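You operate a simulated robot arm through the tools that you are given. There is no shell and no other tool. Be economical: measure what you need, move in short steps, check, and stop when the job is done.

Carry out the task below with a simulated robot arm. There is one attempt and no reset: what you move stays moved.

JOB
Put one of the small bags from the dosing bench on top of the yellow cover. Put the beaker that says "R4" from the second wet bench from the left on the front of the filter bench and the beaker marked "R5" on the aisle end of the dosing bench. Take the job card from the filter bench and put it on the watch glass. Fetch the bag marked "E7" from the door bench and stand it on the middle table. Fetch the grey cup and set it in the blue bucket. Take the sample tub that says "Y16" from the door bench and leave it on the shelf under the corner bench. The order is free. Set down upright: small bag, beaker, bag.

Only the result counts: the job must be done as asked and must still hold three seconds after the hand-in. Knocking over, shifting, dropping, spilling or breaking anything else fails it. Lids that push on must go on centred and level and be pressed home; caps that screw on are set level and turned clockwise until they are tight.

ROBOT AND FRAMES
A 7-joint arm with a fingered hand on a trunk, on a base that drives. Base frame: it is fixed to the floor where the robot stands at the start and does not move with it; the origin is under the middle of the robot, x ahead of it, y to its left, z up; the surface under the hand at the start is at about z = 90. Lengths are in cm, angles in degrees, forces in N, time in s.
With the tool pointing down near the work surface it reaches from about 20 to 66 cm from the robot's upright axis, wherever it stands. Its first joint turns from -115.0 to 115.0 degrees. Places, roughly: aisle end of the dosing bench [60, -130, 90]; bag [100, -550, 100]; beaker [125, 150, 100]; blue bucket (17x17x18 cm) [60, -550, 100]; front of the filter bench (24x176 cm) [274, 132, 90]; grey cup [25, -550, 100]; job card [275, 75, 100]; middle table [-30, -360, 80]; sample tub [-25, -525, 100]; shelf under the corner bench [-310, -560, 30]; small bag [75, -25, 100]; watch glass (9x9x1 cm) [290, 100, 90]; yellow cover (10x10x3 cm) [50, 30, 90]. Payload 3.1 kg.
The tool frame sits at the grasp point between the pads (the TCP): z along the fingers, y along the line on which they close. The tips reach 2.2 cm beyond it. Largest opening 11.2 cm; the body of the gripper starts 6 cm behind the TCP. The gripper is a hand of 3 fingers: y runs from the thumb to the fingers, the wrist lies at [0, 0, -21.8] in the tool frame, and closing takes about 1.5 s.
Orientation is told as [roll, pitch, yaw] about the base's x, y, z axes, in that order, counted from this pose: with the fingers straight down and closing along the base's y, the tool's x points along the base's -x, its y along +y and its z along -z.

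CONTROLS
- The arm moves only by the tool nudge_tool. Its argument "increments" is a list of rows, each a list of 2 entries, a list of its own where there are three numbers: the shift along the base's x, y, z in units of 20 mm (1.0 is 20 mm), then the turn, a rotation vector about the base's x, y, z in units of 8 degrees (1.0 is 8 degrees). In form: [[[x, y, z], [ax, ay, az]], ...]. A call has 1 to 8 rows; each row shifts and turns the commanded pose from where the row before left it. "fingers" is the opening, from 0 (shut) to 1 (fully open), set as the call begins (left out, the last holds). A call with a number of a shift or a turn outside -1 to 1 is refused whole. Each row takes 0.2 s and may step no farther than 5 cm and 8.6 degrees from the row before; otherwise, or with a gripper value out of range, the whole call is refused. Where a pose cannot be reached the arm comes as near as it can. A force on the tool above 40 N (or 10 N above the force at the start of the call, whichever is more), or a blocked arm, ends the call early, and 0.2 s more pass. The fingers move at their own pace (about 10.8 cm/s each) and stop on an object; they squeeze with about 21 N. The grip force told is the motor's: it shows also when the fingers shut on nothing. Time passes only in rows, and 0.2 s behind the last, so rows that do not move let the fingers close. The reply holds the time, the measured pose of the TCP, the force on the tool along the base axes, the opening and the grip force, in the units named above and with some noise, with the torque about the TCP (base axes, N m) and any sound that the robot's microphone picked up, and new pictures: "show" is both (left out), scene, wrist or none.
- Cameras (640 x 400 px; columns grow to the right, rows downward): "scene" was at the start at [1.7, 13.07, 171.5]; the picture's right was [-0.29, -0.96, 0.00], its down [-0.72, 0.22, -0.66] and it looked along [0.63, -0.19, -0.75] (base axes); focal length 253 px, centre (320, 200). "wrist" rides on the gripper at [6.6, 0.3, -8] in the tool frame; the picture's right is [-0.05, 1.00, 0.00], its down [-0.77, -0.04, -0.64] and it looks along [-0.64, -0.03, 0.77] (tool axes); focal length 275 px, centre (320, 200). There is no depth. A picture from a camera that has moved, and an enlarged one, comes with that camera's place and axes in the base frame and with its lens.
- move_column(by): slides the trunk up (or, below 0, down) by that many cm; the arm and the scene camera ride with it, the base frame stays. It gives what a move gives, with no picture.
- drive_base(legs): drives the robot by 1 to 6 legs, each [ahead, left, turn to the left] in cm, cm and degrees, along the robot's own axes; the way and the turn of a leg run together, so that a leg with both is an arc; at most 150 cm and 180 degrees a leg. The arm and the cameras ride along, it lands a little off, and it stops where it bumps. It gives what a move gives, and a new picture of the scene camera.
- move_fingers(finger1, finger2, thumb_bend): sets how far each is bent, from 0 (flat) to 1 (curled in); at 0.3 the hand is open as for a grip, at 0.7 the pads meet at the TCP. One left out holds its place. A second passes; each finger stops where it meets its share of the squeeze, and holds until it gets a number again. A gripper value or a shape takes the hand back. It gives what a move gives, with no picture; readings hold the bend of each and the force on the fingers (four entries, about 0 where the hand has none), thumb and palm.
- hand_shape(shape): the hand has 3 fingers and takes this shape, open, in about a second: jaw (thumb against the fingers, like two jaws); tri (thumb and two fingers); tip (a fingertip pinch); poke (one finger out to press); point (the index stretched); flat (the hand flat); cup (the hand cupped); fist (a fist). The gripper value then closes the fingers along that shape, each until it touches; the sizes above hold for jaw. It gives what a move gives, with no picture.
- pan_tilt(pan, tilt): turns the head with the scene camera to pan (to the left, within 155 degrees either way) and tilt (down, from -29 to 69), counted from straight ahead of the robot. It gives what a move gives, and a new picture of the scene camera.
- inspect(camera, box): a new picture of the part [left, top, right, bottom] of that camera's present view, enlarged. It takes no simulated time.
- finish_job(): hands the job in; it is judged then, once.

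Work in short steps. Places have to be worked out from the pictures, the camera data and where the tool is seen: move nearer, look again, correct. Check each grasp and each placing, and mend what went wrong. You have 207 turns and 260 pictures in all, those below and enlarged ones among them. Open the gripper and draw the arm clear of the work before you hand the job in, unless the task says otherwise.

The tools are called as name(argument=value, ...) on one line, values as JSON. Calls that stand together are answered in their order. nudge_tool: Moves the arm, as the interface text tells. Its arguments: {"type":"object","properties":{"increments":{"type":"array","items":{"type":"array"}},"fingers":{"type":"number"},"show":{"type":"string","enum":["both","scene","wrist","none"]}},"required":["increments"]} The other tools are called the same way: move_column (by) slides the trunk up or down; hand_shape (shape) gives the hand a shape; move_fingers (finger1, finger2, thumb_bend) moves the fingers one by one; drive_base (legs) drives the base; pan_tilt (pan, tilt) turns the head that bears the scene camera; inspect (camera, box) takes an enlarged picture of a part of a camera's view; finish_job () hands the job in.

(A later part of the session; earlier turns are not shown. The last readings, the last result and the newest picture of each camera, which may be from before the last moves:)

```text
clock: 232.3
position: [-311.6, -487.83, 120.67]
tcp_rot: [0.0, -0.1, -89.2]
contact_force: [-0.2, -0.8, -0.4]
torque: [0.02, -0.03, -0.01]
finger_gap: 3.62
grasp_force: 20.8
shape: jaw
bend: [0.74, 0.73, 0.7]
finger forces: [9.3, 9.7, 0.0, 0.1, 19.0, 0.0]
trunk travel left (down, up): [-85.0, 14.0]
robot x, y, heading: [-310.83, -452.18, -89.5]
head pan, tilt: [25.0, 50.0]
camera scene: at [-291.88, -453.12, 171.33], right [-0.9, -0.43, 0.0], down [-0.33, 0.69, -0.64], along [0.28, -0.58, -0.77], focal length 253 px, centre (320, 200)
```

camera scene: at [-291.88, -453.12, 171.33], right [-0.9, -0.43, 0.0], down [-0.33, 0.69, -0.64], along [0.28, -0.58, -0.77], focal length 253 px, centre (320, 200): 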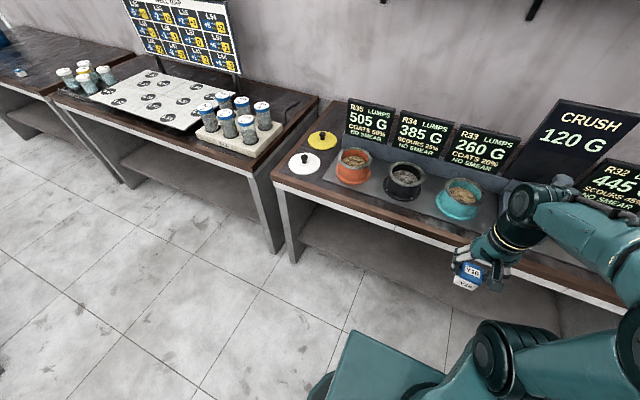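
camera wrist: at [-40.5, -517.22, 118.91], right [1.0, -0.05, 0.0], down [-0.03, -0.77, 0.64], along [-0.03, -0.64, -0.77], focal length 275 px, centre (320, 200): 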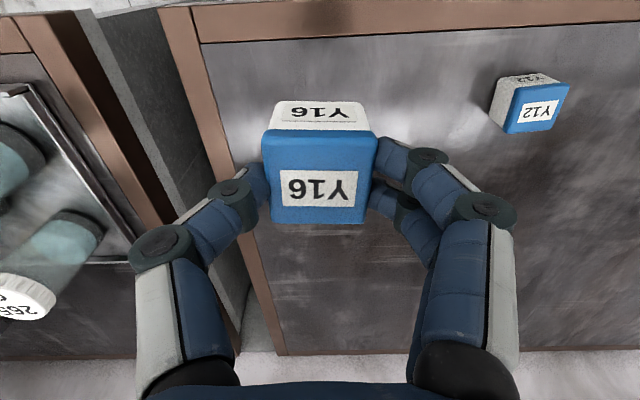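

I lower the trunk so that camera and hand come to shelf height.

move_column(by=-60)

pan_tilt(pan=20, tilt=30)

nudge_tool(increments=[[[0, 0, 0], [0, 0, 0]]], show="wrist")

```text
refused: -60 is not a number from -40 to 40
```

```text
clock: 233.1
position: [-311.68, -487.96, 120.7]
tcp_rot: [0.1, -0.1, -89.2]
contact_force: [-0.3, 0.5, -1.2]
torque: [0.05, 0.03, -0.03]
finger_gap: 3.63
grasp_force: 20.6
shape: jaw
bend: [0.74, 0.73, 0.7]
finger forces: [9.3, 9.7, 0.1, 0.1, 18.9, 0.1]
trunk travel left (down, up): [-85.0, 14.0]
robot x, y, heading: [-310.75, -452.46, -89.6]
head pan, tilt: [20.0, 30.0]
camera scene: at [-292.01, -454.62, 174.27], right [-0.94, -0.35, 0.0], down [-0.18, 0.47, -0.87], along [0.3, -0.81, -0.5], focal length 253 px, centre (320, 200)
```

scene: 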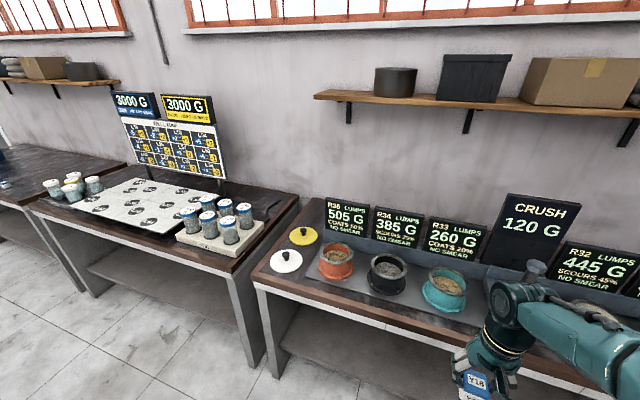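

```text
clock: 233.5
position: [-311.57, -488.02, 120.79]
tcp_rot: [0.0, -0.1, -89.1]
contact_force: [-0.3, -0.2, -0.6]
torque: [0.03, -0.02, -0.04]
finger_gap: 3.62
grasp_force: 21.2
shape: jaw
bend: [0.74, 0.73, 0.7]
finger forces: [9.3, 9.7, 0.0, 0.0, 18.9, 0.0]
trunk travel left (down, up): [-85.0, 14.0]
robot x, y, heading: [-310.45, -452.3, -89.2]
head pan, tilt: [20.0, 30.0]
camera wrist: at [-311.51, -481.44, 128.69], right [1.0, -0.03, 0.0], down [-0.03, -0.77, 0.64], along [-0.02, -0.64, -0.77], focal length 275 px, centre (320, 200)
```

wrist: 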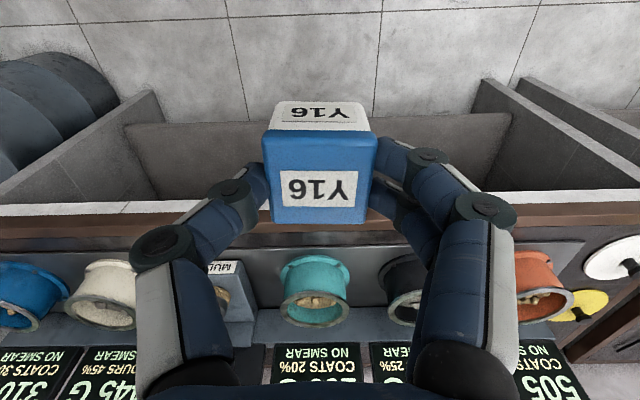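

The shelf is empty in front; its front edge is at y ≈ -525. I lower the trunk in two stages.

move_column(by=-40)

move_column(by=-30)

pan_tilt(pan=15, tilt=35)

nudge_tool(increments=[[[0, 0, 0], [0, 0, 0]]], show="wrist")

```text
clock: 237.3
position: [-311.59, -488.11, 80.73]
tcp_rot: [0.0, -0.1, -89.1]
contact_force: [-0.3, 0.0, -0.3]
torque: [0.0, -0.01, 0.01]
finger_gap: 3.65
grasp_force: 21.2
shape: jaw
bend: [0.74, 0.73, 0.7]
finger forces: [9.4, 9.7, 0.0, 0.0, 19.1, 0.0]
trunk travel left (down, up): [-45.0, 54.0]
robot x, y, heading: [-310.47, -452.02, -89.2]
head pan, tilt: [20.0, 30.0]
```

```text
clock: 240.3
position: [-311.6, -487.92, 50.84]
tcp_rot: [0.0, -0.1, -89.2]
contact_force: [0.3, -0.2, -0.5]
torque: [0.01, -0.02, 0.0]
finger_gap: 3.63
grasp_force: 20.7
shape: jaw
bend: [0.74, 0.73, 0.7]
finger forces: [9.3, 9.6, 0.1, 0.1, 19.0, 0.0]
trunk travel left (down, up): [-15.0, 84.0]
robot x, y, heading: [-310.57, -452.46, -89.5]
head pan, tilt: [20.0, 30.0]
```

```text
clock: 241.0
position: [-311.67, -488.05, 50.76]
tcp_rot: [0.0, -0.1, -89.2]
contact_force: [-0.3, -0.4, 0.0]
torque: [0.0, 0.01, -0.02]
finger_gap: 3.61
grasp_force: 21.1
shape: jaw
bend: [0.74, 0.73, 0.7]
finger forces: [9.3, 9.8, 0.0, 0.0, 19.0, 0.0]
trunk travel left (down, up): [-15.0, 84.0]
robot x, y, heading: [-310.64, -452.45, -89.1]
head pan, tilt: [15.0, 35.0]
camera scene: at [-292.83, -454.64, 103.5], right [-0.96, -0.27, 0.0], down [-0.15, 0.55, -0.82], along [0.22, -0.79, -0.57], focal length 253 px, centre (320, 200)
```

scene: 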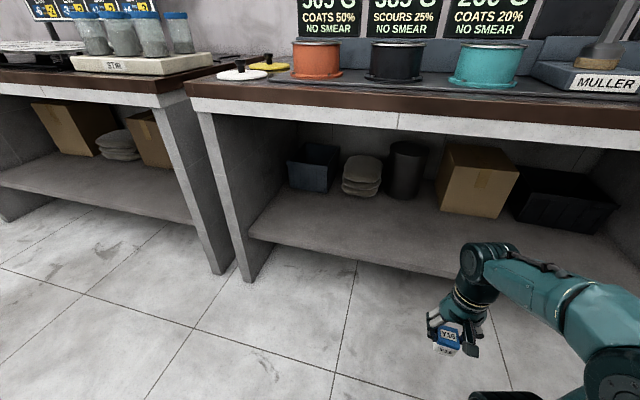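

```text
clock: 241.4
position: [-311.59, -487.99, 50.79]
tcp_rot: [-0.1, -0.1, -89.3]
contact_force: [0.9, -0.4, -0.8]
torque: [0.0, 0.0, -0.04]
finger_gap: 3.63
grasp_force: 20.6
shape: jaw
bend: [0.74, 0.73, 0.7]
finger forces: [9.3, 9.7, 0.1, 0.1, 19.0, 0.1]
trunk travel left (down, up): [-15.0, 84.0]
robot x, y, heading: [-310.75, -452.3, -89.4]
head pan, tilt: [15.0, 35.0]
camera wrist: at [-311.51, -481.44, 58.69], right [1.0, -0.03, 0.0], down [-0.03, -0.77, 0.64], along [-0.02, -0.64, -0.77], focal length 275 px, centre (320, 200)
```

wrist: 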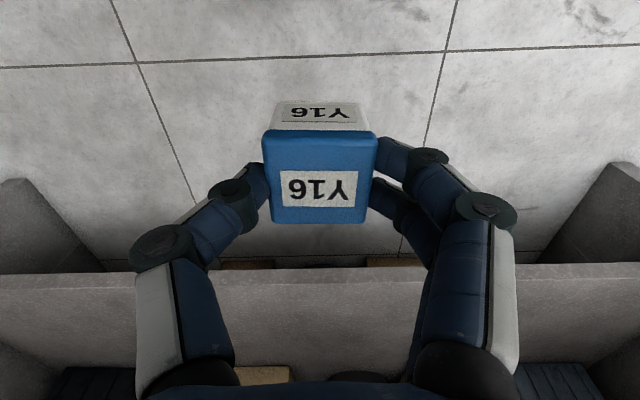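

Shelf top z ≈ 27–30, front edge y ≈ -526, free back to -570, apron bottom ≈ 82. I lower the trunk fully so the elbow stays low, raise the hand a little, and drive nearer.

move_column(by=-15)

nudge_tool(increments=[[[0, 0, 1], [0, 0, 0]], [[0, 0, 1], [0, 0, 0]], [[0, 0, 0.5], [0, 0, 0]]], show="none")

drive_base(legs=[[22, 0, 0]])

nudge_tool(increments=[[[0, -1, 0], [0, 0, 0]], [[0, -1, 0], [0, 0, 0]]], show="both")

```text
clock: 243.1
position: [-311.55, -487.97, 35.76]
tcp_rot: [0.0, -0.1, -89.2]
contact_force: [0.7, 0.7, -1.4]
torque: [-0.01, 0.03, 0.01]
finger_gap: 3.62
grasp_force: 20.8
shape: jaw
bend: [0.74, 0.73, 0.7]
finger forces: [9.2, 9.7, 0.0, 0.0, 19.0, 0.0]
trunk travel left (down, up): [0.0, 99.0]
robot x, y, heading: [-310.56, -452.52, -89.4]
head pan, tilt: [15.0, 35.0]
```

```text
clock: 243.9
position: [-311.4, -487.79, 40.94]
tcp_rot: [0.0, 0.0, -89.4]
contact_force: [-0.2, 0.3, -1.8]
torque: [0.0, -0.02, 0.02]
finger_gap: 3.61
grasp_force: 21.1
shape: jaw
bend: [0.74, 0.73, 0.7]
finger forces: [9.3, 9.6, 0.1, 0.0, 19.0, 0.1]
trunk travel left (down, up): [0.0, 99.0]
robot x, y, heading: [-310.61, -452.07, -89.5]
head pan, tilt: [15.0, 35.0]
```

```text
clock: 245.6
position: [-311.31, -509.96, 40.78]
tcp_rot: [-0.1, -0.1, -89.3]
contact_force: [0.5, 0.4, 0.2]
torque: [0.0, 0.05, -0.01]
finger_gap: 3.65
grasp_force: 20.9
shape: jaw
bend: [0.74, 0.73, 0.7]
finger forces: [9.2, 9.7, 0.0, 0.1, 19.0, 0.1]
trunk travel left (down, up): [0.0, 99.0]
robot x, y, heading: [-310.11, -474.38, -89.3]
head pan, tilt: [15.0, 35.0]
camera scene: at [-292.63, -476.79, 88.5], right [-0.96, -0.27, 0.0], down [-0.15, 0.55, -0.82], along [0.22, -0.79, -0.57], focal length 253 px, centre (320, 200)
```

scene: 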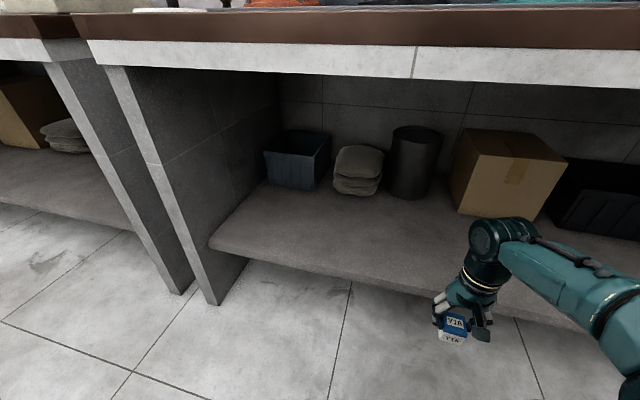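

```text
clock: 246.2
position: [-311.23, -513.98, 40.87]
tcp_rot: [0.1, -0.1, -89.3]
contact_force: [-0.1, 0.6, -0.3]
torque: [-0.01, 0.02, -0.01]
finger_gap: 3.61
grasp_force: 20.8
shape: jaw
bend: [0.74, 0.73, 0.7]
finger forces: [9.3, 9.7, 0.1, 0.1, 18.9, 0.1]
trunk travel left (down, up): [0.0, 99.0]
robot x, y, heading: [-310.76, -474.15, -89.6]
head pan, tilt: [15.0, 35.0]
camera scene: at [-292.63, -476.79, 88.5], right [-0.96, -0.27, 0.0], down [-0.15, 0.55, -0.82], along [0.22, -0.79, -0.57], focal length 253 px, centre (320, 200)
camera wrist: at [-311.11, -507.52, 48.88], right [1.0, -0.03, 0.0], down [-0.03, -0.77, 0.64], along [-0.02, -0.64, -0.77], focal length 275 px, centre (320, 200)
```

scene: 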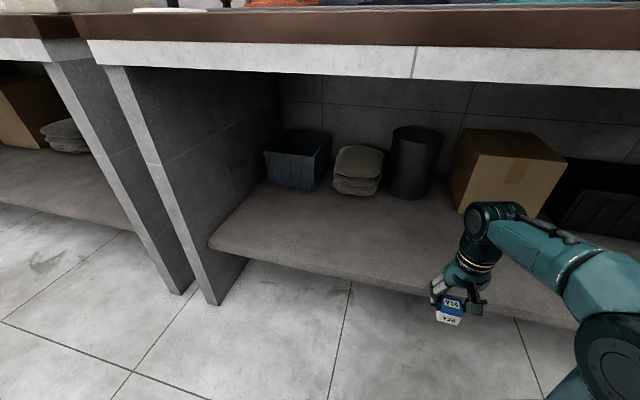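
wrist: 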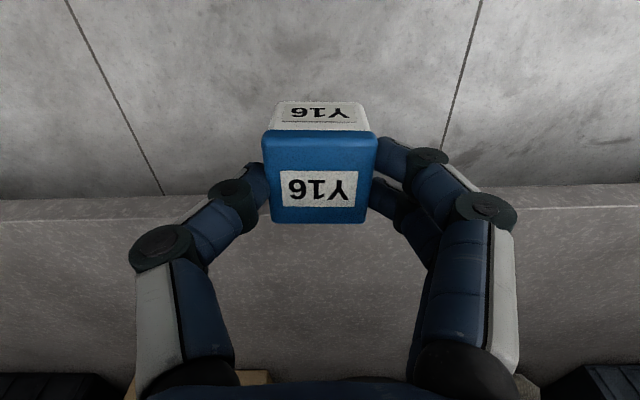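

Shelf edge ≈ y -526. Tub bottom (z ≈ 35.7) clears it; slide in to y ≈ -537.

nudge_tool(increments=[[[0, -1, 0], [0, 0, 0]], [[0, -1, 0], [0, 0, 0]], [[0, -1, 0], [0, 0, 0]], [[0, -1, 0], [0, 0, 0]], [[0, -1, 0], [0, 0, 0]], [[0, -1, 0], [0, 0, 0]], [[0, -1, 0], [0, 0, 0]], [[0, -1, 0], [0, 0, 0]]], show="scene")

nudge_tool(increments=[[[0, -1, 0], [0, 0, 0]], [[0, -1, 0], [0, 0, 0]], [[0, -1, 0], [0, 0, 0]], [[0, -0.5, -0.5], [0, 0, 0]]], show="both")

```text
clock: 248.0
position: [-311.24, -530.0, 40.95]
tcp_rot: [0.1, -0.1, -89.3]
contact_force: [-0.2, 0.1, -1.3]
torque: [0.01, 0.0, -0.02]
finger_gap: 3.59
grasp_force: 21.1
shape: jaw
bend: [0.74, 0.73, 0.7]
finger forces: [9.3, 9.8, 0.1, 0.0, 19.0, 0.0]
trunk travel left (down, up): [0.0, 99.0]
robot x, y, heading: [-310.12, -474.32, -89.2]
head pan, tilt: [15.0, 35.0]
camera scene: at [-292.63, -476.79, 88.5], right [-0.96, -0.27, 0.0], down [-0.15, 0.55, -0.82], along [0.22, -0.79, -0.57], focal length 253 px, centre (320, 200)
```

scene: 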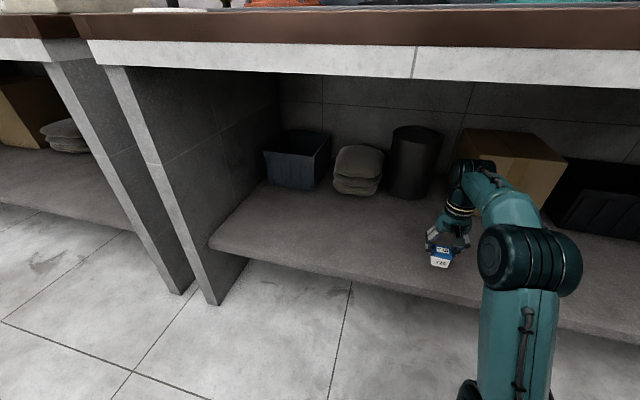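

```text
clock: 249.0
position: [-311.32, -537.03, 39.71]
tcp_rot: [-0.1, 0.0, -89.3]
contact_force: [-1.0, -0.5, -0.2]
torque: [-0.02, 0.02, 0.0]
finger_gap: 3.61
grasp_force: 20.8
shape: jaw
bend: [0.74, 0.73, 0.7]
finger forces: [9.3, 9.7, 0.1, 0.1, 18.9, 0.0]
trunk travel left (down, up): [0.0, 99.0]
robot x, y, heading: [-310.2, -474.26, -89.6]
head pan, tilt: [15.0, 35.0]
camera scene: at [-292.64, -476.79, 88.5], right [-0.96, -0.27, 0.0], down [-0.15, 0.55, -0.82], along [0.22, -0.79, -0.57], focal length 253 px, centre (320, 200)
camera wrist: at [-311.17, -530.49, 47.71], right [1.0, -0.04, 0.0], down [-0.03, -0.77, 0.64], along [-0.02, -0.64, -0.77], focal length 275 px, centre (320, 200)
```

scene: 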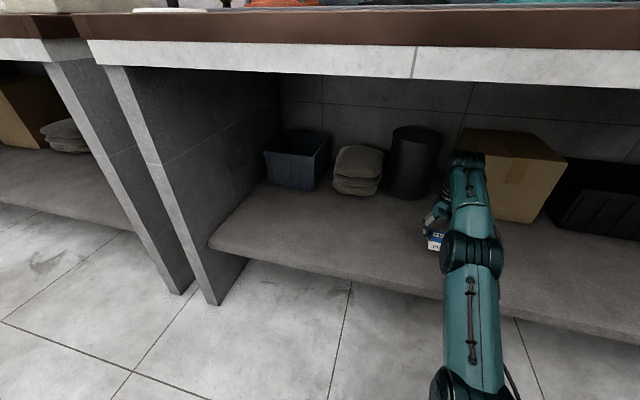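
wrist: 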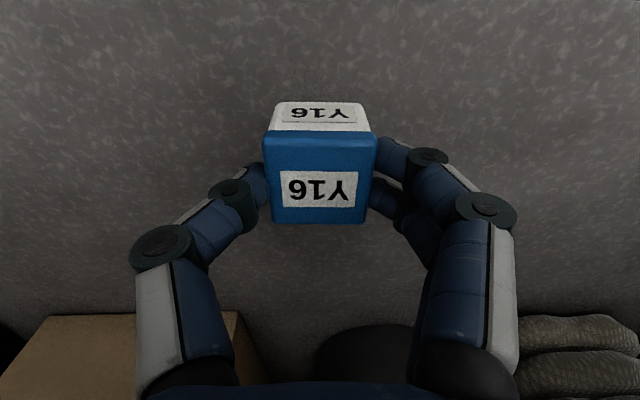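

The tub is over the shelf. I lower in small steps to contact.

nudge_tool(increments=[[[0, 0, -0.6], [0, 0, 0]], [[0, 0, -0.4], [0, 0, 0]], [[0, 0, -0.3], [0, 0, 0]], [[0, 0, -0.2], [0, 0, 0]], [[0, 0, -0.2], [0, 0, 0]], [[0, 0, 0], [0, 0, 0]]], show="none")

```text
clock: 250.4
position: [-311.4, -536.87, 36.51]
tcp_rot: [0.0, -0.2, -89.3]
contact_force: [-0.3, 0.2, -0.4]
torque: [0.05, 0.0, -0.02]
finger_gap: 3.63
grasp_force: 20.8
shape: jaw
bend: [0.74, 0.73, 0.7]
finger forces: [9.4, 9.7, 0.1, 0.1, 18.9, 0.0]
trunk travel left (down, up): [0.0, 99.0]
robot x, y, heading: [-310.36, -474.81, -89.6]
head pan, tilt: [15.0, 35.0]
```

nudge_tool(increments=[[[0, 0, -0.2], [0, 0, 0]], [[0, 0, -0.2], [0, 0, 0]], [[0, 0, -0.15], [0, 0, 0]], [[0, 0, -0.15], [0, 0, 0]], [[0, 0, 0], [0, 0, 0]]], show="none")

```text
clock: 251.6
position: [-311.22, -536.95, 35.04]
tcp_rot: [0.0, -0.1, -89.2]
contact_force: [0.1, -0.6, -1.1]
torque: [0.01, -0.02, -0.04]
finger_gap: 3.61
grasp_force: 21.2
shape: jaw
bend: [0.74, 0.73, 0.7]
finger forces: [9.3, 9.8, 0.1, 0.0, 18.9, 0.1]
trunk travel left (down, up): [0.0, 99.0]
robot x, y, heading: [-310.5, -474.15, -89.5]
head pan, tilt: [15.0, 35.0]
```

nudge_tool(increments=[[[0, 0, -0.15], [0, 0, 0]], [[0, 0, -0.15], [0, 0, 0]], [[0, 0, -0.15], [0, 0, 0]], [[0, 0, -0.1], [0, 0, 0]], [[0, 0, 0], [0, 0, 0]]], show="both")

```text
clock: 252.8
position: [-311.2, -536.86, 34.54]
tcp_rot: [0.0, -0.6, -89.4]
contact_force: [1.3, -6.7, 38.2]
torque: [-0.13, -0.09, -0.03]
finger_gap: 3.94
grasp_force: 21.0
shape: jaw
bend: [0.75, 0.75, 0.72]
finger forces: [13.1, 13.8, 0.1, 0.0, 25.6, 0.0]
trunk travel left (down, up): [0.0, 99.0]
robot x, y, heading: [-310.64, -474.16, -89.5]
head pan, tilt: [15.0, 35.0]
camera scene: at [-292.62, -476.44, 88.53], right [-0.96, -0.27, 0.0], down [-0.15, 0.55, -0.82], along [0.22, -0.79, -0.57], focal length 253 px, centre (320, 200)
camera wrist: at [-311.13, -530.22, 42.34], right [1.0, -0.03, 0.0], down [-0.03, -0.77, 0.64], along [-0.02, -0.64, -0.77], focal length 275 px, centre (320, 200)
```

scene: 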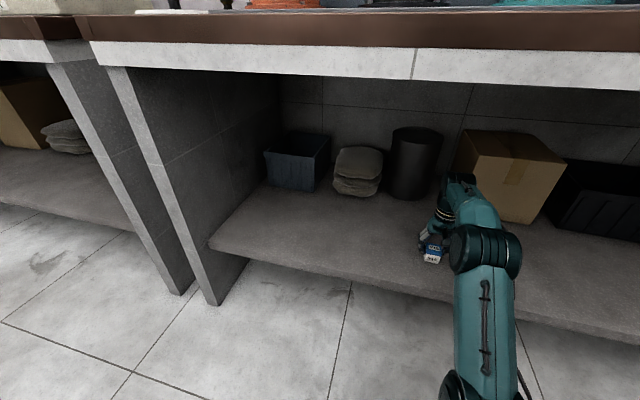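
wrist: 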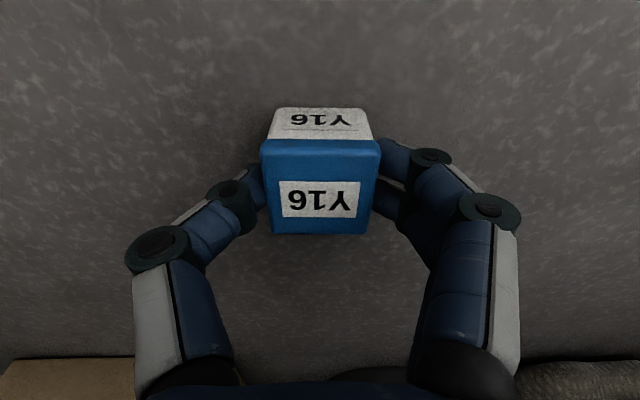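

Contact. I ease up 4 mm, open, and rise a little.

nudge_tool(increments=[[[0, 0, 0.15], [0, 0, 0]], [[0, 0, 0.1], [0, 0, 0]]], show="none")

nudge_tool(increments=[[[0, 0, 0], [0, 0, 0]], [[0, 0, 0], [0, 0, 0]], [[0, 0, 0], [0, 0, 0]], [[0, 0, 0], [0, 0, 0]], [[0, 0, 0.5], [0, 0, 0]], [[0, 0, 1], [0, 0, 0]], [[0, 0, 1], [0, 0, 0]], [[0, 0, 1], [0, 0, 0]]], fingers=0.8)

```text
clock: 253.4
position: [-311.29, -536.79, 34.46]
tcp_rot: [0.0, -0.1, -89.3]
contact_force: [0.9, -5.7, 22.1]
torque: [-0.07, -0.07, -0.01]
finger_gap: 3.9
grasp_force: 20.7
shape: jaw
bend: [0.75, 0.75, 0.72]
finger forces: [12.1, 12.8, 0.1, 0.0, 23.3, 0.0]
trunk travel left (down, up): [0.0, 99.0]
robot x, y, heading: [-310.23, -474.35, -89.5]
head pan, tilt: [15.0, 35.0]
```

```text
clock: 255.2
position: [-311.52, -536.11, 41.45]
tcp_rot: [-0.1, 0.1, -89.3]
contact_force: [0.0, 1.2, 0.0]
torque: [-0.03, -0.03, -0.01]
finger_gap: 8.94
grasp_force: 0.1
shape: jaw
bend: [0.59, 0.59, 0.55]
finger forces: [0.0, 0.0, 0.0, 0.1, 0.1, 0.0]
out of reach, approached as far as the arm can: row 8
trunk travel left (down, up): [0.0, 99.0]
robot x, y, heading: [-310.18, -474.31, -89.5]
head pan, tilt: [15.0, 35.0]
camera scene: at [-292.63, -476.81, 88.5], right [-0.96, -0.27, 0.0], down [-0.15, 0.55, -0.82], along [0.22, -0.79, -0.57], focal length 253 px, centre (320, 200)
camera wrist: at [-311.47, -529.61, 49.36], right [1.0, -0.03, 0.0], down [-0.03, -0.77, 0.64], along [-0.02, -0.64, -0.77], focal length 275 px, centre (320, 200)
```

scene: 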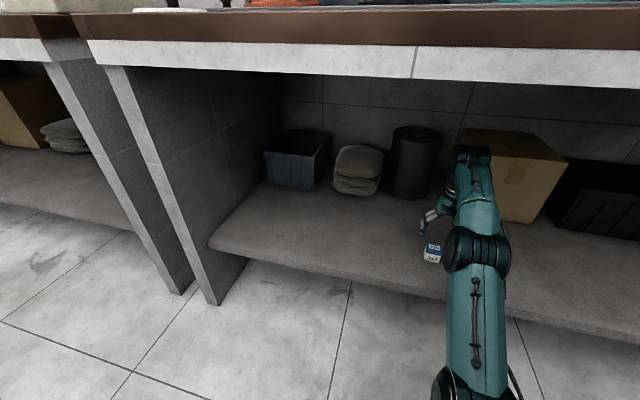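
wrist: 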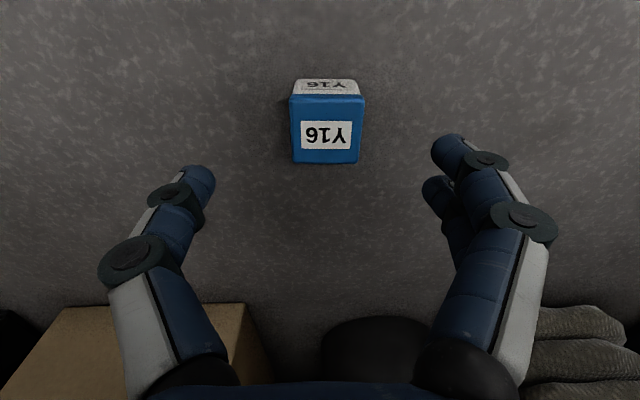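

Y16 is on the shelf. I back out and raise the trunk.

drive_base(legs=[[-35, 0, 0]])

move_column(by=40)

move_column(by=40)

pan_tilt(pan=110, tilt=25)

```text
clock: 257.5
position: [-312.35, -500.96, 41.34]
tcp_rot: [-0.1, 0.0, -89.9]
contact_force: [-0.4, 0.5, -0.6]
torque: [-0.02, -0.01, 0.01]
finger_gap: 8.91
grasp_force: 0.0
shape: jaw
bend: [0.59, 0.59, 0.55]
finger forces: [0.0, 0.1, 0.0, 0.1, 0.0, 0.1]
trunk travel left (down, up): [0.0, 99.0]
robot x, y, heading: [-310.56, -439.19, -90.2]
head pan, tilt: [15.0, 35.0]
camera scene: at [-292.74, -441.75, 88.5], right [-0.97, -0.26, 0.0], down [-0.15, 0.55, -0.82], along [0.21, -0.79, -0.57], focal length 253 px, centre (320, 200)
```

scene: 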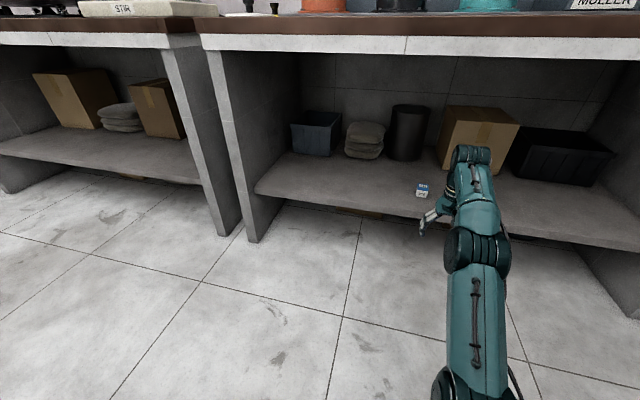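

```text
clock: 261.3
position: [-312.42, -500.85, 81.4]
tcp_rot: [0.1, 0.1, -90.0]
contact_force: [0.3, 0.9, -0.2]
torque: [0.0, 0.03, -0.01]
finger_gap: 8.95
grasp_force: 0.0
shape: jaw
bend: [0.59, 0.59, 0.55]
finger forces: [0.1, 0.1, 0.1, 0.0, 0.1, 0.0]
trunk travel left (down, up): [-40.0, 59.0]
robot x, y, heading: [-310.66, -439.03, -90.1]
head pan, tilt: [15.0, 35.0]
```

```text
clock: 265.2
position: [-312.41, -501.02, 121.42]
tcp_rot: [0.0, -0.1, -90.0]
contact_force: [1.1, 0.7, -0.3]
torque: [0.02, -0.01, 0.01]
finger_gap: 8.95
grasp_force: 0.1
shape: jaw
bend: [0.59, 0.59, 0.55]
finger forces: [0.0, 0.0, 0.0, 0.0, 0.1, 0.1]
trunk travel left (down, up): [-80.0, 19.0]
robot x, y, heading: [-310.49, -438.98, -90.2]
head pan, tilt: [15.0, 35.0]
```

```text
clock: 266.9
position: [-312.38, -500.92, 121.39]
tcp_rot: [0.1, 0.1, -90.0]
contact_force: [-0.1, -0.5, -0.6]
torque: [0.0, -0.02, 0.03]
finger_gap: 8.95
grasp_force: 0.1
shape: jaw
bend: [0.59, 0.59, 0.55]
finger forces: [0.0, 0.1, 0.0, 0.0, 0.1, 0.0]
trunk travel left (down, up): [-80.0, 19.0]
robot x, y, heading: [-310.74, -439.12, -90.2]
head pan, tilt: [110.0, 25.0]
camera scene: at [-286.31, -430.13, 170.08], right [0.34, -0.94, 0.0], down [-0.4, -0.14, -0.91], along [0.85, 0.31, -0.42], focal length 253 px, centre (320, 200)
```

scene: 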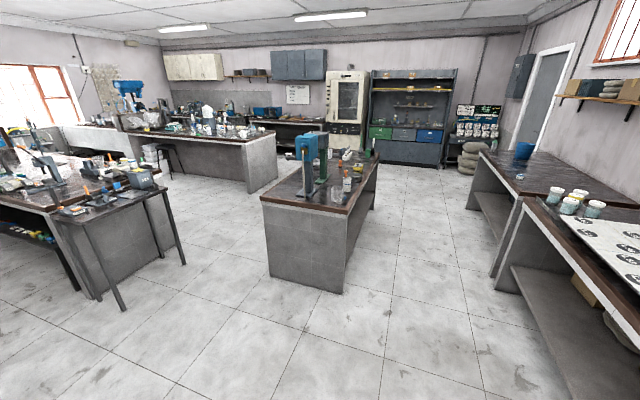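

Everything at the door side is done. I retract the arm, turn to face +x and drive back along the corridor.

nudge_tool(increments=[[[0, 1, 0.3], [0, 0, 0]], [[0, 1, 0.3], [0, 0, 0]], [[0, 1, 0.3], [0, 0, 0]], [[0, 1, 0.3], [0, 0, 0]], [[0, 1, 0], [0, 0, 0]], [[0, 1, 0], [0, 0, 0]], [[0, 1, 0], [0, 0, 0]], [[0, 1, 0], [0, 0, 0]]], fingers=1, show="none")

nudge_tool(increments=[[[0.3, 1, 0], [0, 0, 0]], [[0.3, 1, 0], [0, 0, 0]], [[0.3, 1, 0], [0, 0, 0]], [[0, 1, 0], [0, 0, 0]]], show="none")

move_column(by=5)

drive_base(legs=[[12, 0, 0], [0, 0, 90], [130, 0, 0]])

```text
clock: 268.7
position: [-312.19, -484.79, 123.83]
tcp_rot: [0.0, -0.2, -90.0]
contact_force: [-0.3, 0.1, 0.0]
torque: [0.02, 0.0, 0.02]
finger_gap: 11.18
grasp_force: 0.0
shape: jaw
bend: [0.3, 0.3, 0.3]
finger forces: [0.0, 0.0, 0.1, 0.0, 0.0, 0.1]
trunk travel left (down, up): [-80.0, 19.0]
robot x, y, heading: [-310.36, -439.37, -90.4]
head pan, tilt: [110.0, 25.0]
```

```text
clock: 269.7
position: [-310.85, -476.72, 123.52]
tcp_rot: [0.1, -0.1, -90.1]
contact_force: [0.0, 0.1, -0.1]
torque: [0.01, 0.04, 0.01]
finger_gap: 11.17
grasp_force: 0.1
shape: jaw
bend: [0.3, 0.3, 0.3]
finger forces: [0.1, 0.1, 0.0, 0.0, 0.1, 0.1]
trunk travel left (down, up): [-80.0, 19.0]
robot x, y, heading: [-310.35, -439.4, -90.4]
head pan, tilt: [110.0, 25.0]
```

```text
clock: 270.6
position: [-310.68, -476.89, 128.63]
tcp_rot: [0.0, -0.1, -90.0]
contact_force: [-0.1, -0.7, 0.2]
torque: [0.01, 0.01, -0.02]
finger_gap: 11.2
grasp_force: 0.1
shape: jaw
bend: [0.3, 0.3, 0.3]
finger forces: [0.0, 0.0, 0.1, 0.0, 0.0, 0.1]
trunk travel left (down, up): [-85.0, 14.0]
robot x, y, heading: [-310.54, -439.15, -90.3]
head pan, tilt: [110.0, 25.0]
```

```text
clock: 282.0
position: [-137.98, -456.47, 128.54]
tcp_rot: [0.0, -0.1, -2.4]
contact_force: [-1.4, 0.7, 0.0]
torque: [0.05, 0.02, 0.0]
finger_gap: 11.19
grasp_force: 0.1
shape: jaw
bend: [0.3, 0.3, 0.3]
finger forces: [0.0, 0.0, 0.0, 0.0, 0.0, 0.1]
trunk travel left (down, up): [-85.0, 14.0]
robot x, y, heading: [-175.39, -454.79, -2.4]
head pan, tilt: [110.0, 25.0]
camera scene: at [-183.44, -430.3, 175.08], right [0.95, 0.3, 0.0], down [0.13, -0.4, -0.91], along [-0.27, 0.86, -0.42], focal length 253 px, centre (320, 200)
```

scene: 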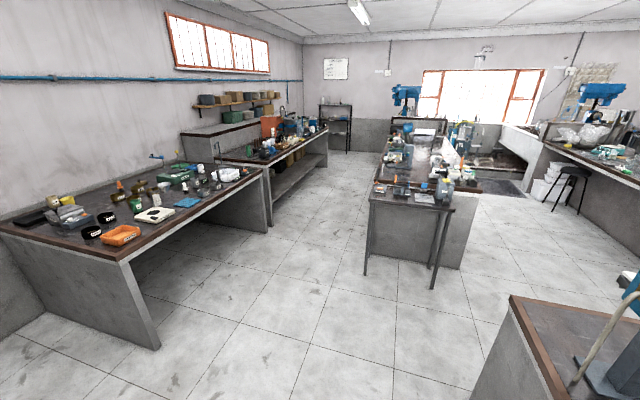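

drive_base(legs=[[0, 0, 2.4], [145, 0, 0], [142, 0, 0], [0, 0, 90], [100, 0, 0]])

pan_tilt(pan=-20, tilt=20)

```text
clock: 304.8
position: [126.97, -325.04, 128.64]
tcp_rot: [0.0, -0.1, 84.0]
contact_force: [0.8, -0.5, -0.1]
torque: [-0.01, 0.01, -0.01]
finger_gap: 11.19
grasp_force: 0.0
shape: jaw
bend: [0.3, 0.3, 0.3]
finger forces: [0.2, 0.0, 0.0, 0.0, 0.0, 0.0]
trunk travel left (down, up): [-85.0, 14.0]
robot x, y, heading: [122.85, -362.86, 83.5]
head pan, tilt: [110.0, 25.0]
camera scene: at [98.2, -369.04, 175.08], right [-0.24, 0.97, 0.0], down [0.41, 0.1, -0.91], along [-0.88, -0.21, -0.42], focal length 253 px, centre (320, 200)
```

scene: 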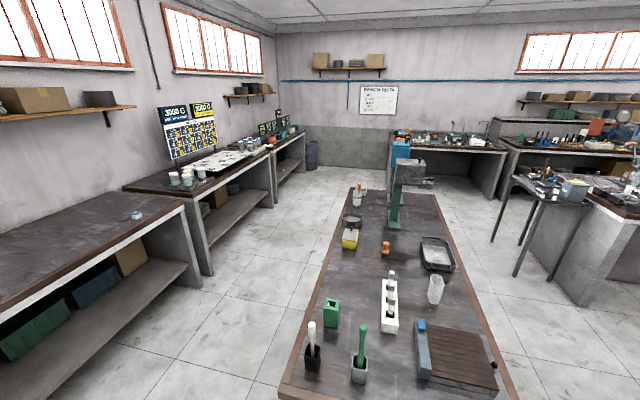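

```text
clock: 306.9
position: [127.01, -325.28, 128.46]
tcp_rot: [0.0, -0.1, 83.9]
contact_force: [-0.2, -0.2, -0.9]
torque: [-0.01, 0.01, -0.05]
finger_gap: 11.2
grasp_force: 0.0
shape: jaw
bend: [0.3, 0.3, 0.3]
finger forces: [0.0, 0.0, 0.0, 0.0, 0.0, 0.0]
trunk travel left (down, up): [-85.0, 14.0]
robot x, y, heading: [123.09, -362.67, 83.6]
head pan, tilt: [-20.0, 20.0]
camera scene: at [111.28, -358.52, 175.89], right [0.9, -0.44, 0.0], down [-0.15, -0.31, -0.94], along [0.42, 0.84, -0.34], focal length 253 px, centre (320, 200)
```

scene: 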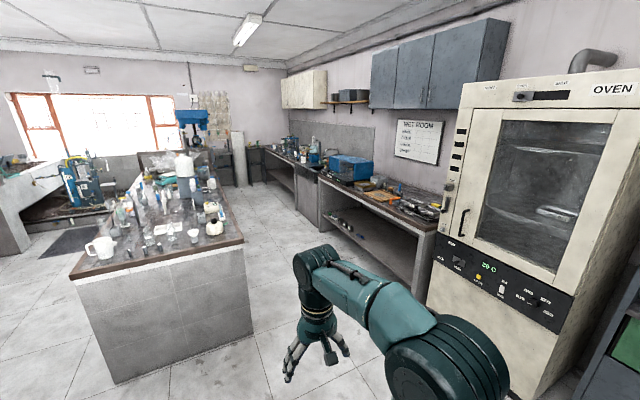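

The aisle to the filter bench is clear. I straighten up and drive into it along x ≈ 193.

drive_base(legs=[[0, 0, 6.5], [0, -70, 0], [120, 0, 0]])

```text
clock: 317.0
position: [192.37, -206.63, 128.57]
tcp_rot: [0.0, -0.1, 91.9]
contact_force: [-0.8, -0.3, -0.7]
torque: [0.01, -0.01, 0.01]
finger_gap: 11.16
grasp_force: 0.0
shape: jaw
bend: [0.3, 0.3, 0.3]
finger forces: [0.1, 0.0, 0.0, 0.0, 0.0, 0.1]
trunk travel left (down, up): [-85.0, 14.0]
robot x, y, heading: [193.73, -244.58, 91.6]
head pan, tilt: [-20.0, 20.0]
camera scene: at [181.53, -241.89, 175.89], right [0.95, -0.31, 0.0], down [-0.11, -0.32, -0.94], along [0.29, 0.89, -0.34], focal length 253 px, centre (320, 200)
```

scene: 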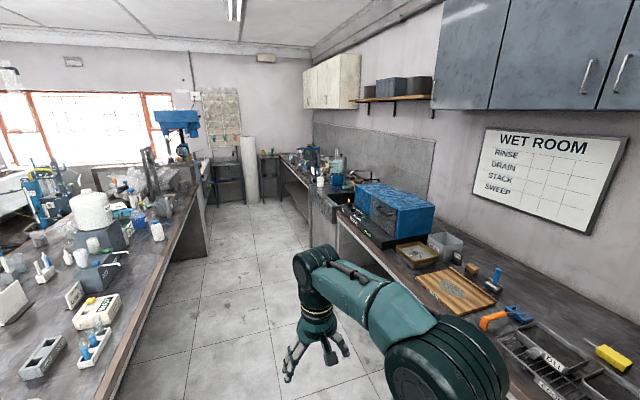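

drive_base(legs=[[0, 0, -1.6], [150, 0, 0], [140, 0, 0]])

pan_tilt(pan=40, tilt=30)

pan_tilt(pan=-55, tilt=35)

```text
clock: 331.2
position: [190.85, 78.5, 128.54]
tcp_rot: [0.0, 0.0, 90.0]
contact_force: [0.3, -0.4, 0.0]
torque: [-0.01, 0.0, -0.02]
finger_gap: 11.19
grasp_force: 0.0
shape: jaw
bend: [0.3, 0.3, 0.3]
finger forces: [0.0, 0.0, 0.0, 0.0, 0.1, 0.0]
trunk travel left (down, up): [-85.0, 14.0]
robot x, y, heading: [190.36, 40.82, 89.8]
head pan, tilt: [-20.0, 20.0]
camera scene: at [178.78, 43.72, 175.89], right [0.94, -0.35, 0.0], down [-0.12, -0.32, -0.94], along [0.32, 0.88, -0.34], focal length 253 px, centre (320, 200)
```

scene: 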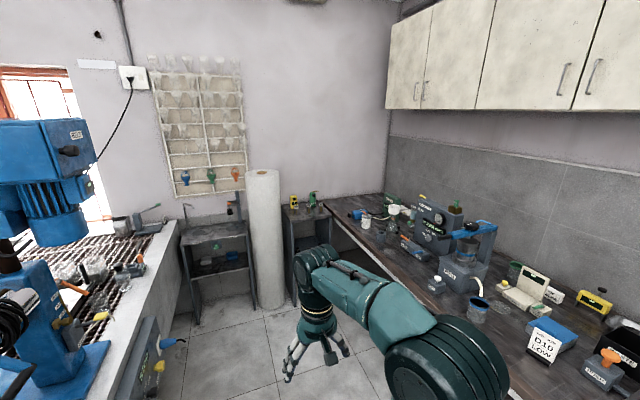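

```text
clock: 332.5
position: [190.84, 78.45, 128.62]
tcp_rot: [-0.1, -0.1, 90.1]
contact_force: [0.3, 0.7, -0.9]
torque: [-0.03, 0.03, -0.02]
finger_gap: 11.21
grasp_force: 0.0
shape: jaw
bend: [0.3, 0.3, 0.3]
finger forces: [0.0, 0.1, 0.1, 0.1, 0.0, 0.0]
trunk travel left (down, up): [-85.0, 14.0]
robot x, y, heading: [190.57, 41.13, 90.0]
head pan, tilt: [40.0, 30.0]
camera scene: at [169.79, 41.93, 174.28], right [0.77, 0.64, 0.0], down [0.32, -0.38, -0.87], along [-0.55, 0.67, -0.5], focal length 253 px, centre (320, 200)
```

scene: 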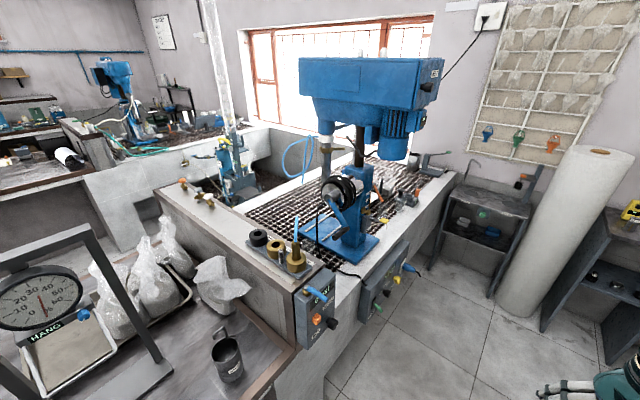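

```text
clock: 334.2
position: [190.88, 78.62, 128.63]
tcp_rot: [0.0, -0.1, 90.0]
contact_force: [0.1, -1.4, -0.1]
torque: [0.01, 0.01, 0.0]
finger_gap: 11.18
grasp_force: 0.0
shape: jaw
bend: [0.3, 0.3, 0.3]
finger forces: [0.0, 0.1, 0.0, 0.1, 0.0, 0.0]
trunk travel left (down, up): [-85.0, 14.0]
robot x, y, heading: [190.67, 40.93, 90.2]
head pan, tilt: [-55.0, 35.0]
camera scene: at [182.8, 40.01, 173.5], right [0.57, -0.82, 0.0], down [-0.47, -0.33, -0.82], along [0.67, 0.47, -0.57], focal length 253 px, centre (320, 200)
```

scene: 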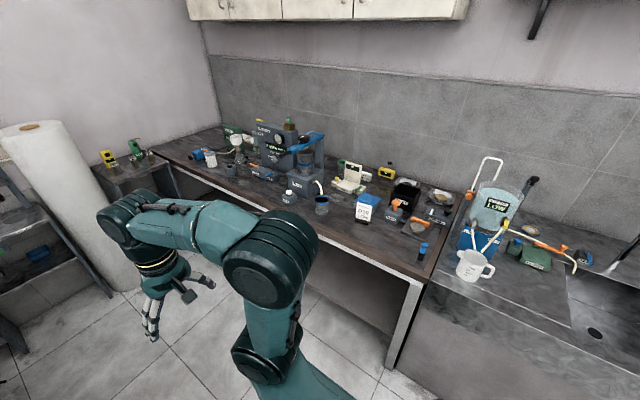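

inspect(camera="scene", box=[300, 140, 480, 252])

inspect(camera="scene", box=[180, 110, 340, 210])

drive_base(legs=[[60, 0, 0]])

pan_tilt(pan=65, tilt=40)

```text
3.56 times, centred on (390, 196) of scene
camera zoom: at [182.8, 40.01, 173.5], right [0.57, -0.82, 0.0], down [-0.47, -0.33, -0.82], along [0.67, 0.47, -0.57], focal length 898 px, centre (71, 214)
```

zoom: 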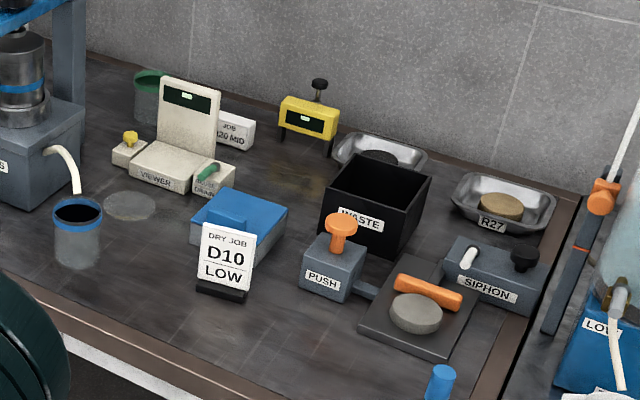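

```text
4.00 times, centred on (260, 160) of scene
camera zoom: at [182.8, 40.01, 173.5], right [0.57, -0.82, 0.0], down [-0.47, -0.33, -0.82], along [0.67, 0.47, -0.57], focal length 1010 px, centre (560, 360)
```

zoom: 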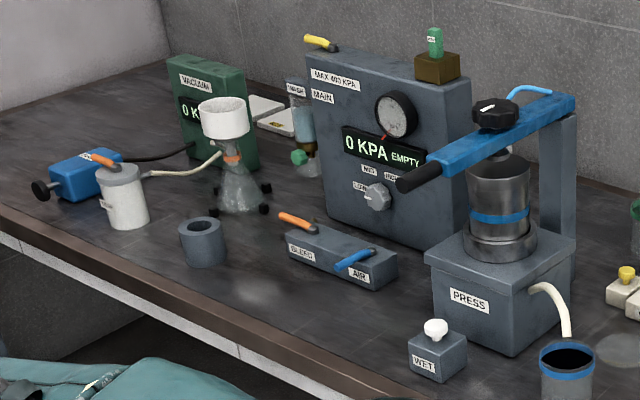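

```text
clock: 337.6
position: [191.94, 139.26, 128.57]
tcp_rot: [0.0, -0.1, 89.2]
contact_force: [0.4, -0.3, 0.0]
torque: [0.0, -0.03, -0.03]
finger_gap: 11.18
grasp_force: 0.0
shape: jaw
bend: [0.3, 0.3, 0.3]
finger forces: [0.0, 0.0, 0.0, 0.1, 0.0, 0.0]
trunk travel left (down, up): [-85.0, 14.0]
robot x, y, heading: [191.56, 101.75, 89.0]
head pan, tilt: [-55.0, 35.0]
camera scene: at [183.42, 100.88, 173.5], right [0.56, -0.83, 0.0], down [-0.48, -0.32, -0.82], along [0.68, 0.46, -0.57], focal length 253 px, centre (320, 200)
```

scene: 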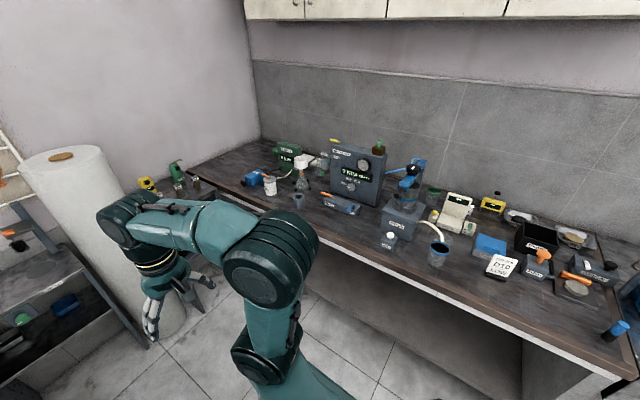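

```text
clock: 339.6
position: [191.95, 139.3, 128.66]
tcp_rot: [0.2, -0.1, 89.2]
contact_force: [-0.7, 0.2, 0.6]
torque: [-0.03, 0.0, 0.01]
finger_gap: 11.19
grasp_force: 0.1
shape: jaw
bend: [0.3, 0.3, 0.3]
finger forces: [0.0, 0.0, 0.0, 0.0, 0.0, 0.1]
trunk travel left (down, up): [-85.0, 14.0]
robot x, y, heading: [191.05, 101.5, 89.0]
head pan, tilt: [65.0, 40.0]
camera scene: at [168.48, 99.69, 172.75], right [0.44, 0.9, 0.0], down [0.58, -0.28, -0.77], along [-0.69, 0.34, -0.64], focal length 253 px, centre (320, 200)
```

scene: 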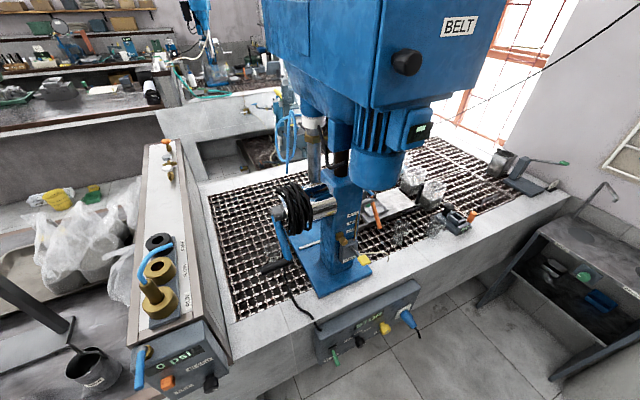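

inspect(camera="scene", box=[350, 130, 510, 280])

```text
2.67 times, centred on (430, 205) of scene
camera zoom: at [168.48, 99.69, 172.75], right [0.44, 0.9, 0.0], down [0.58, -0.28, -0.77], along [-0.69, 0.34, -0.64], focal length 674 px, centre (27, 187)
```

zoom: 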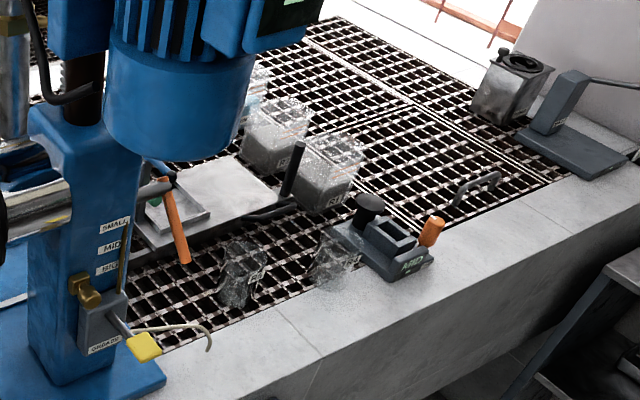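

Two glass beakers stand at about [119,162] and [124,178] on the wet bench. I drive alongside to reach them.

drive_base(legs=[[0, 0, 1], [50, 0, 0], [0, 14, 0]])

pan_tilt(pan=70, tilt=50)

inspect(camera="scene", box=[220, 120, 460, 270])

```text
clock: 343.9
position: [177.59, 190.41, 128.54]
tcp_rot: [0.0, -0.1, 89.6]
contact_force: [-0.5, 0.2, 0.9]
torque: [0.04, 0.01, -0.03]
finger_gap: 11.25
grasp_force: 0.1
shape: jaw
bend: [0.3, 0.3, 0.3]
finger forces: [0.0, 0.1, 0.0, 0.1, 0.0, 0.0]
trunk travel left (down, up): [-85.0, 14.0]
robot x, y, heading: [177.37, 152.35, 89.1]
head pan, tilt: [65.0, 40.0]
camera scene: at [154.36, 150.5, 172.75], right [0.43, 0.9, 0.0], down [0.58, -0.28, -0.77], along [-0.69, 0.33, -0.64], focal length 253 px, centre (320, 200)
```

scene: 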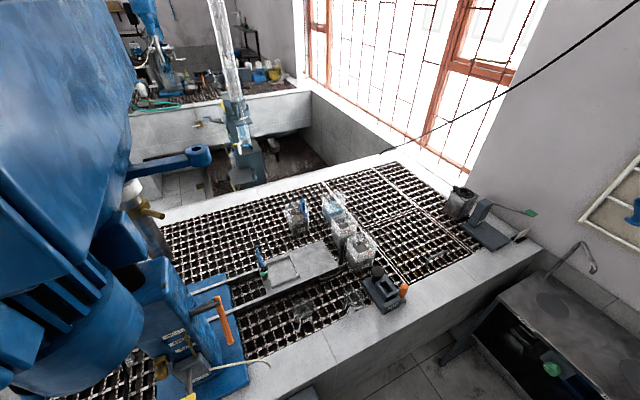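

```text
clock: 344.6
position: [177.42, 190.23, 128.49]
tcp_rot: [-0.1, -0.1, 89.5]
contact_force: [1.2, -0.2, 0.3]
torque: [-0.01, 0.0, -0.01]
finger_gap: 11.18
grasp_force: 0.1
shape: jaw
bend: [0.3, 0.3, 0.3]
finger forces: [0.1, 0.0, 0.1, 0.0, 0.0, 0.0]
trunk travel left (down, up): [-85.0, 14.0]
robot x, y, heading: [176.98, 152.82, 89.5]
head pan, tilt: [70.0, 50.0]
camera scene: at [154.68, 149.56, 171.32], right [0.35, 0.94, 0.0], down [0.72, -0.27, -0.64], along [-0.6, 0.23, -0.77], focal length 253 px, centre (320, 200)
```

scene: 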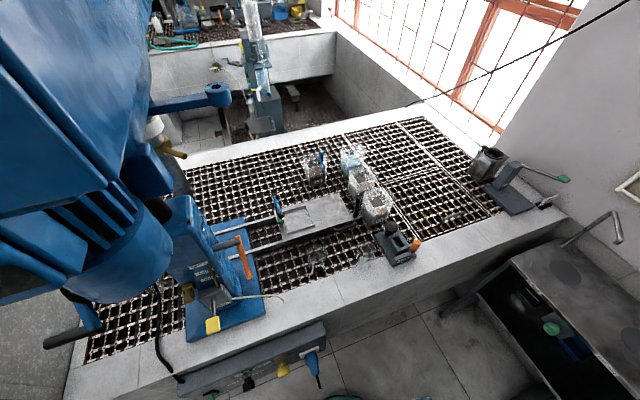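

```text
2.67 times, centred on (340, 195) of scene
camera zoom: at [154.68, 149.56, 171.32], right [0.35, 0.94, 0.0], down [0.72, -0.27, -0.64], along [-0.6, 0.23, -0.77], focal length 674 px, centre (267, 213)
```

zoom: 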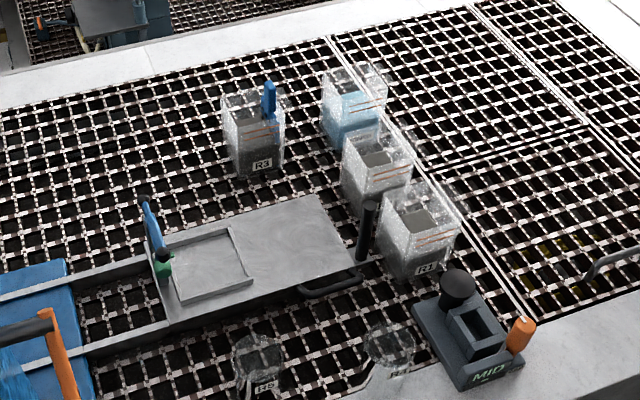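

inspect(camera="scene", box=[300, 230, 390, 286])

inspect(camera="scene", box=[290, 140, 410, 230])

```text
7.11 times, centred on (345, 258) of scene
camera zoom: at [154.68, 149.56, 171.32], right [0.35, 0.94, 0.0], down [0.72, -0.27, -0.64], along [-0.6, 0.23, -0.77], focal length 1796 px, centre (142, -212)
```

zoom: 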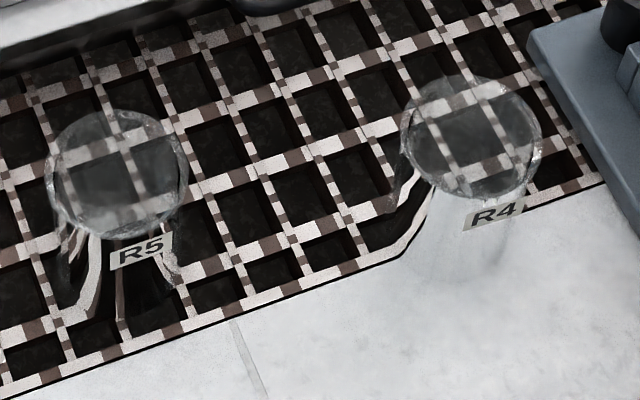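

```text
4.44 times, centred on (350, 185) of scene
camera zoom: at [154.68, 149.56, 171.32], right [0.35, 0.94, 0.0], down [0.72, -0.27, -0.64], along [-0.6, 0.23, -0.77], focal length 1122 px, centre (187, 267)
```

zoom: 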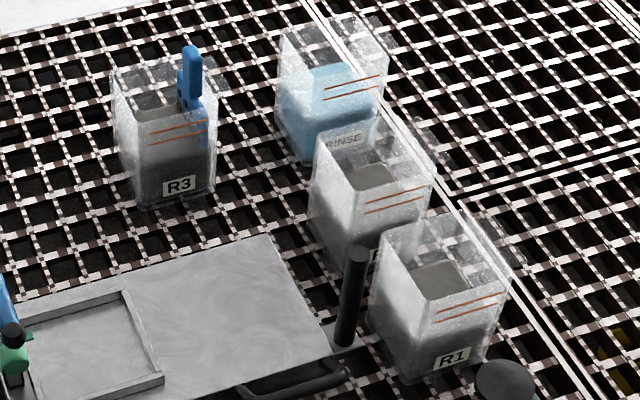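

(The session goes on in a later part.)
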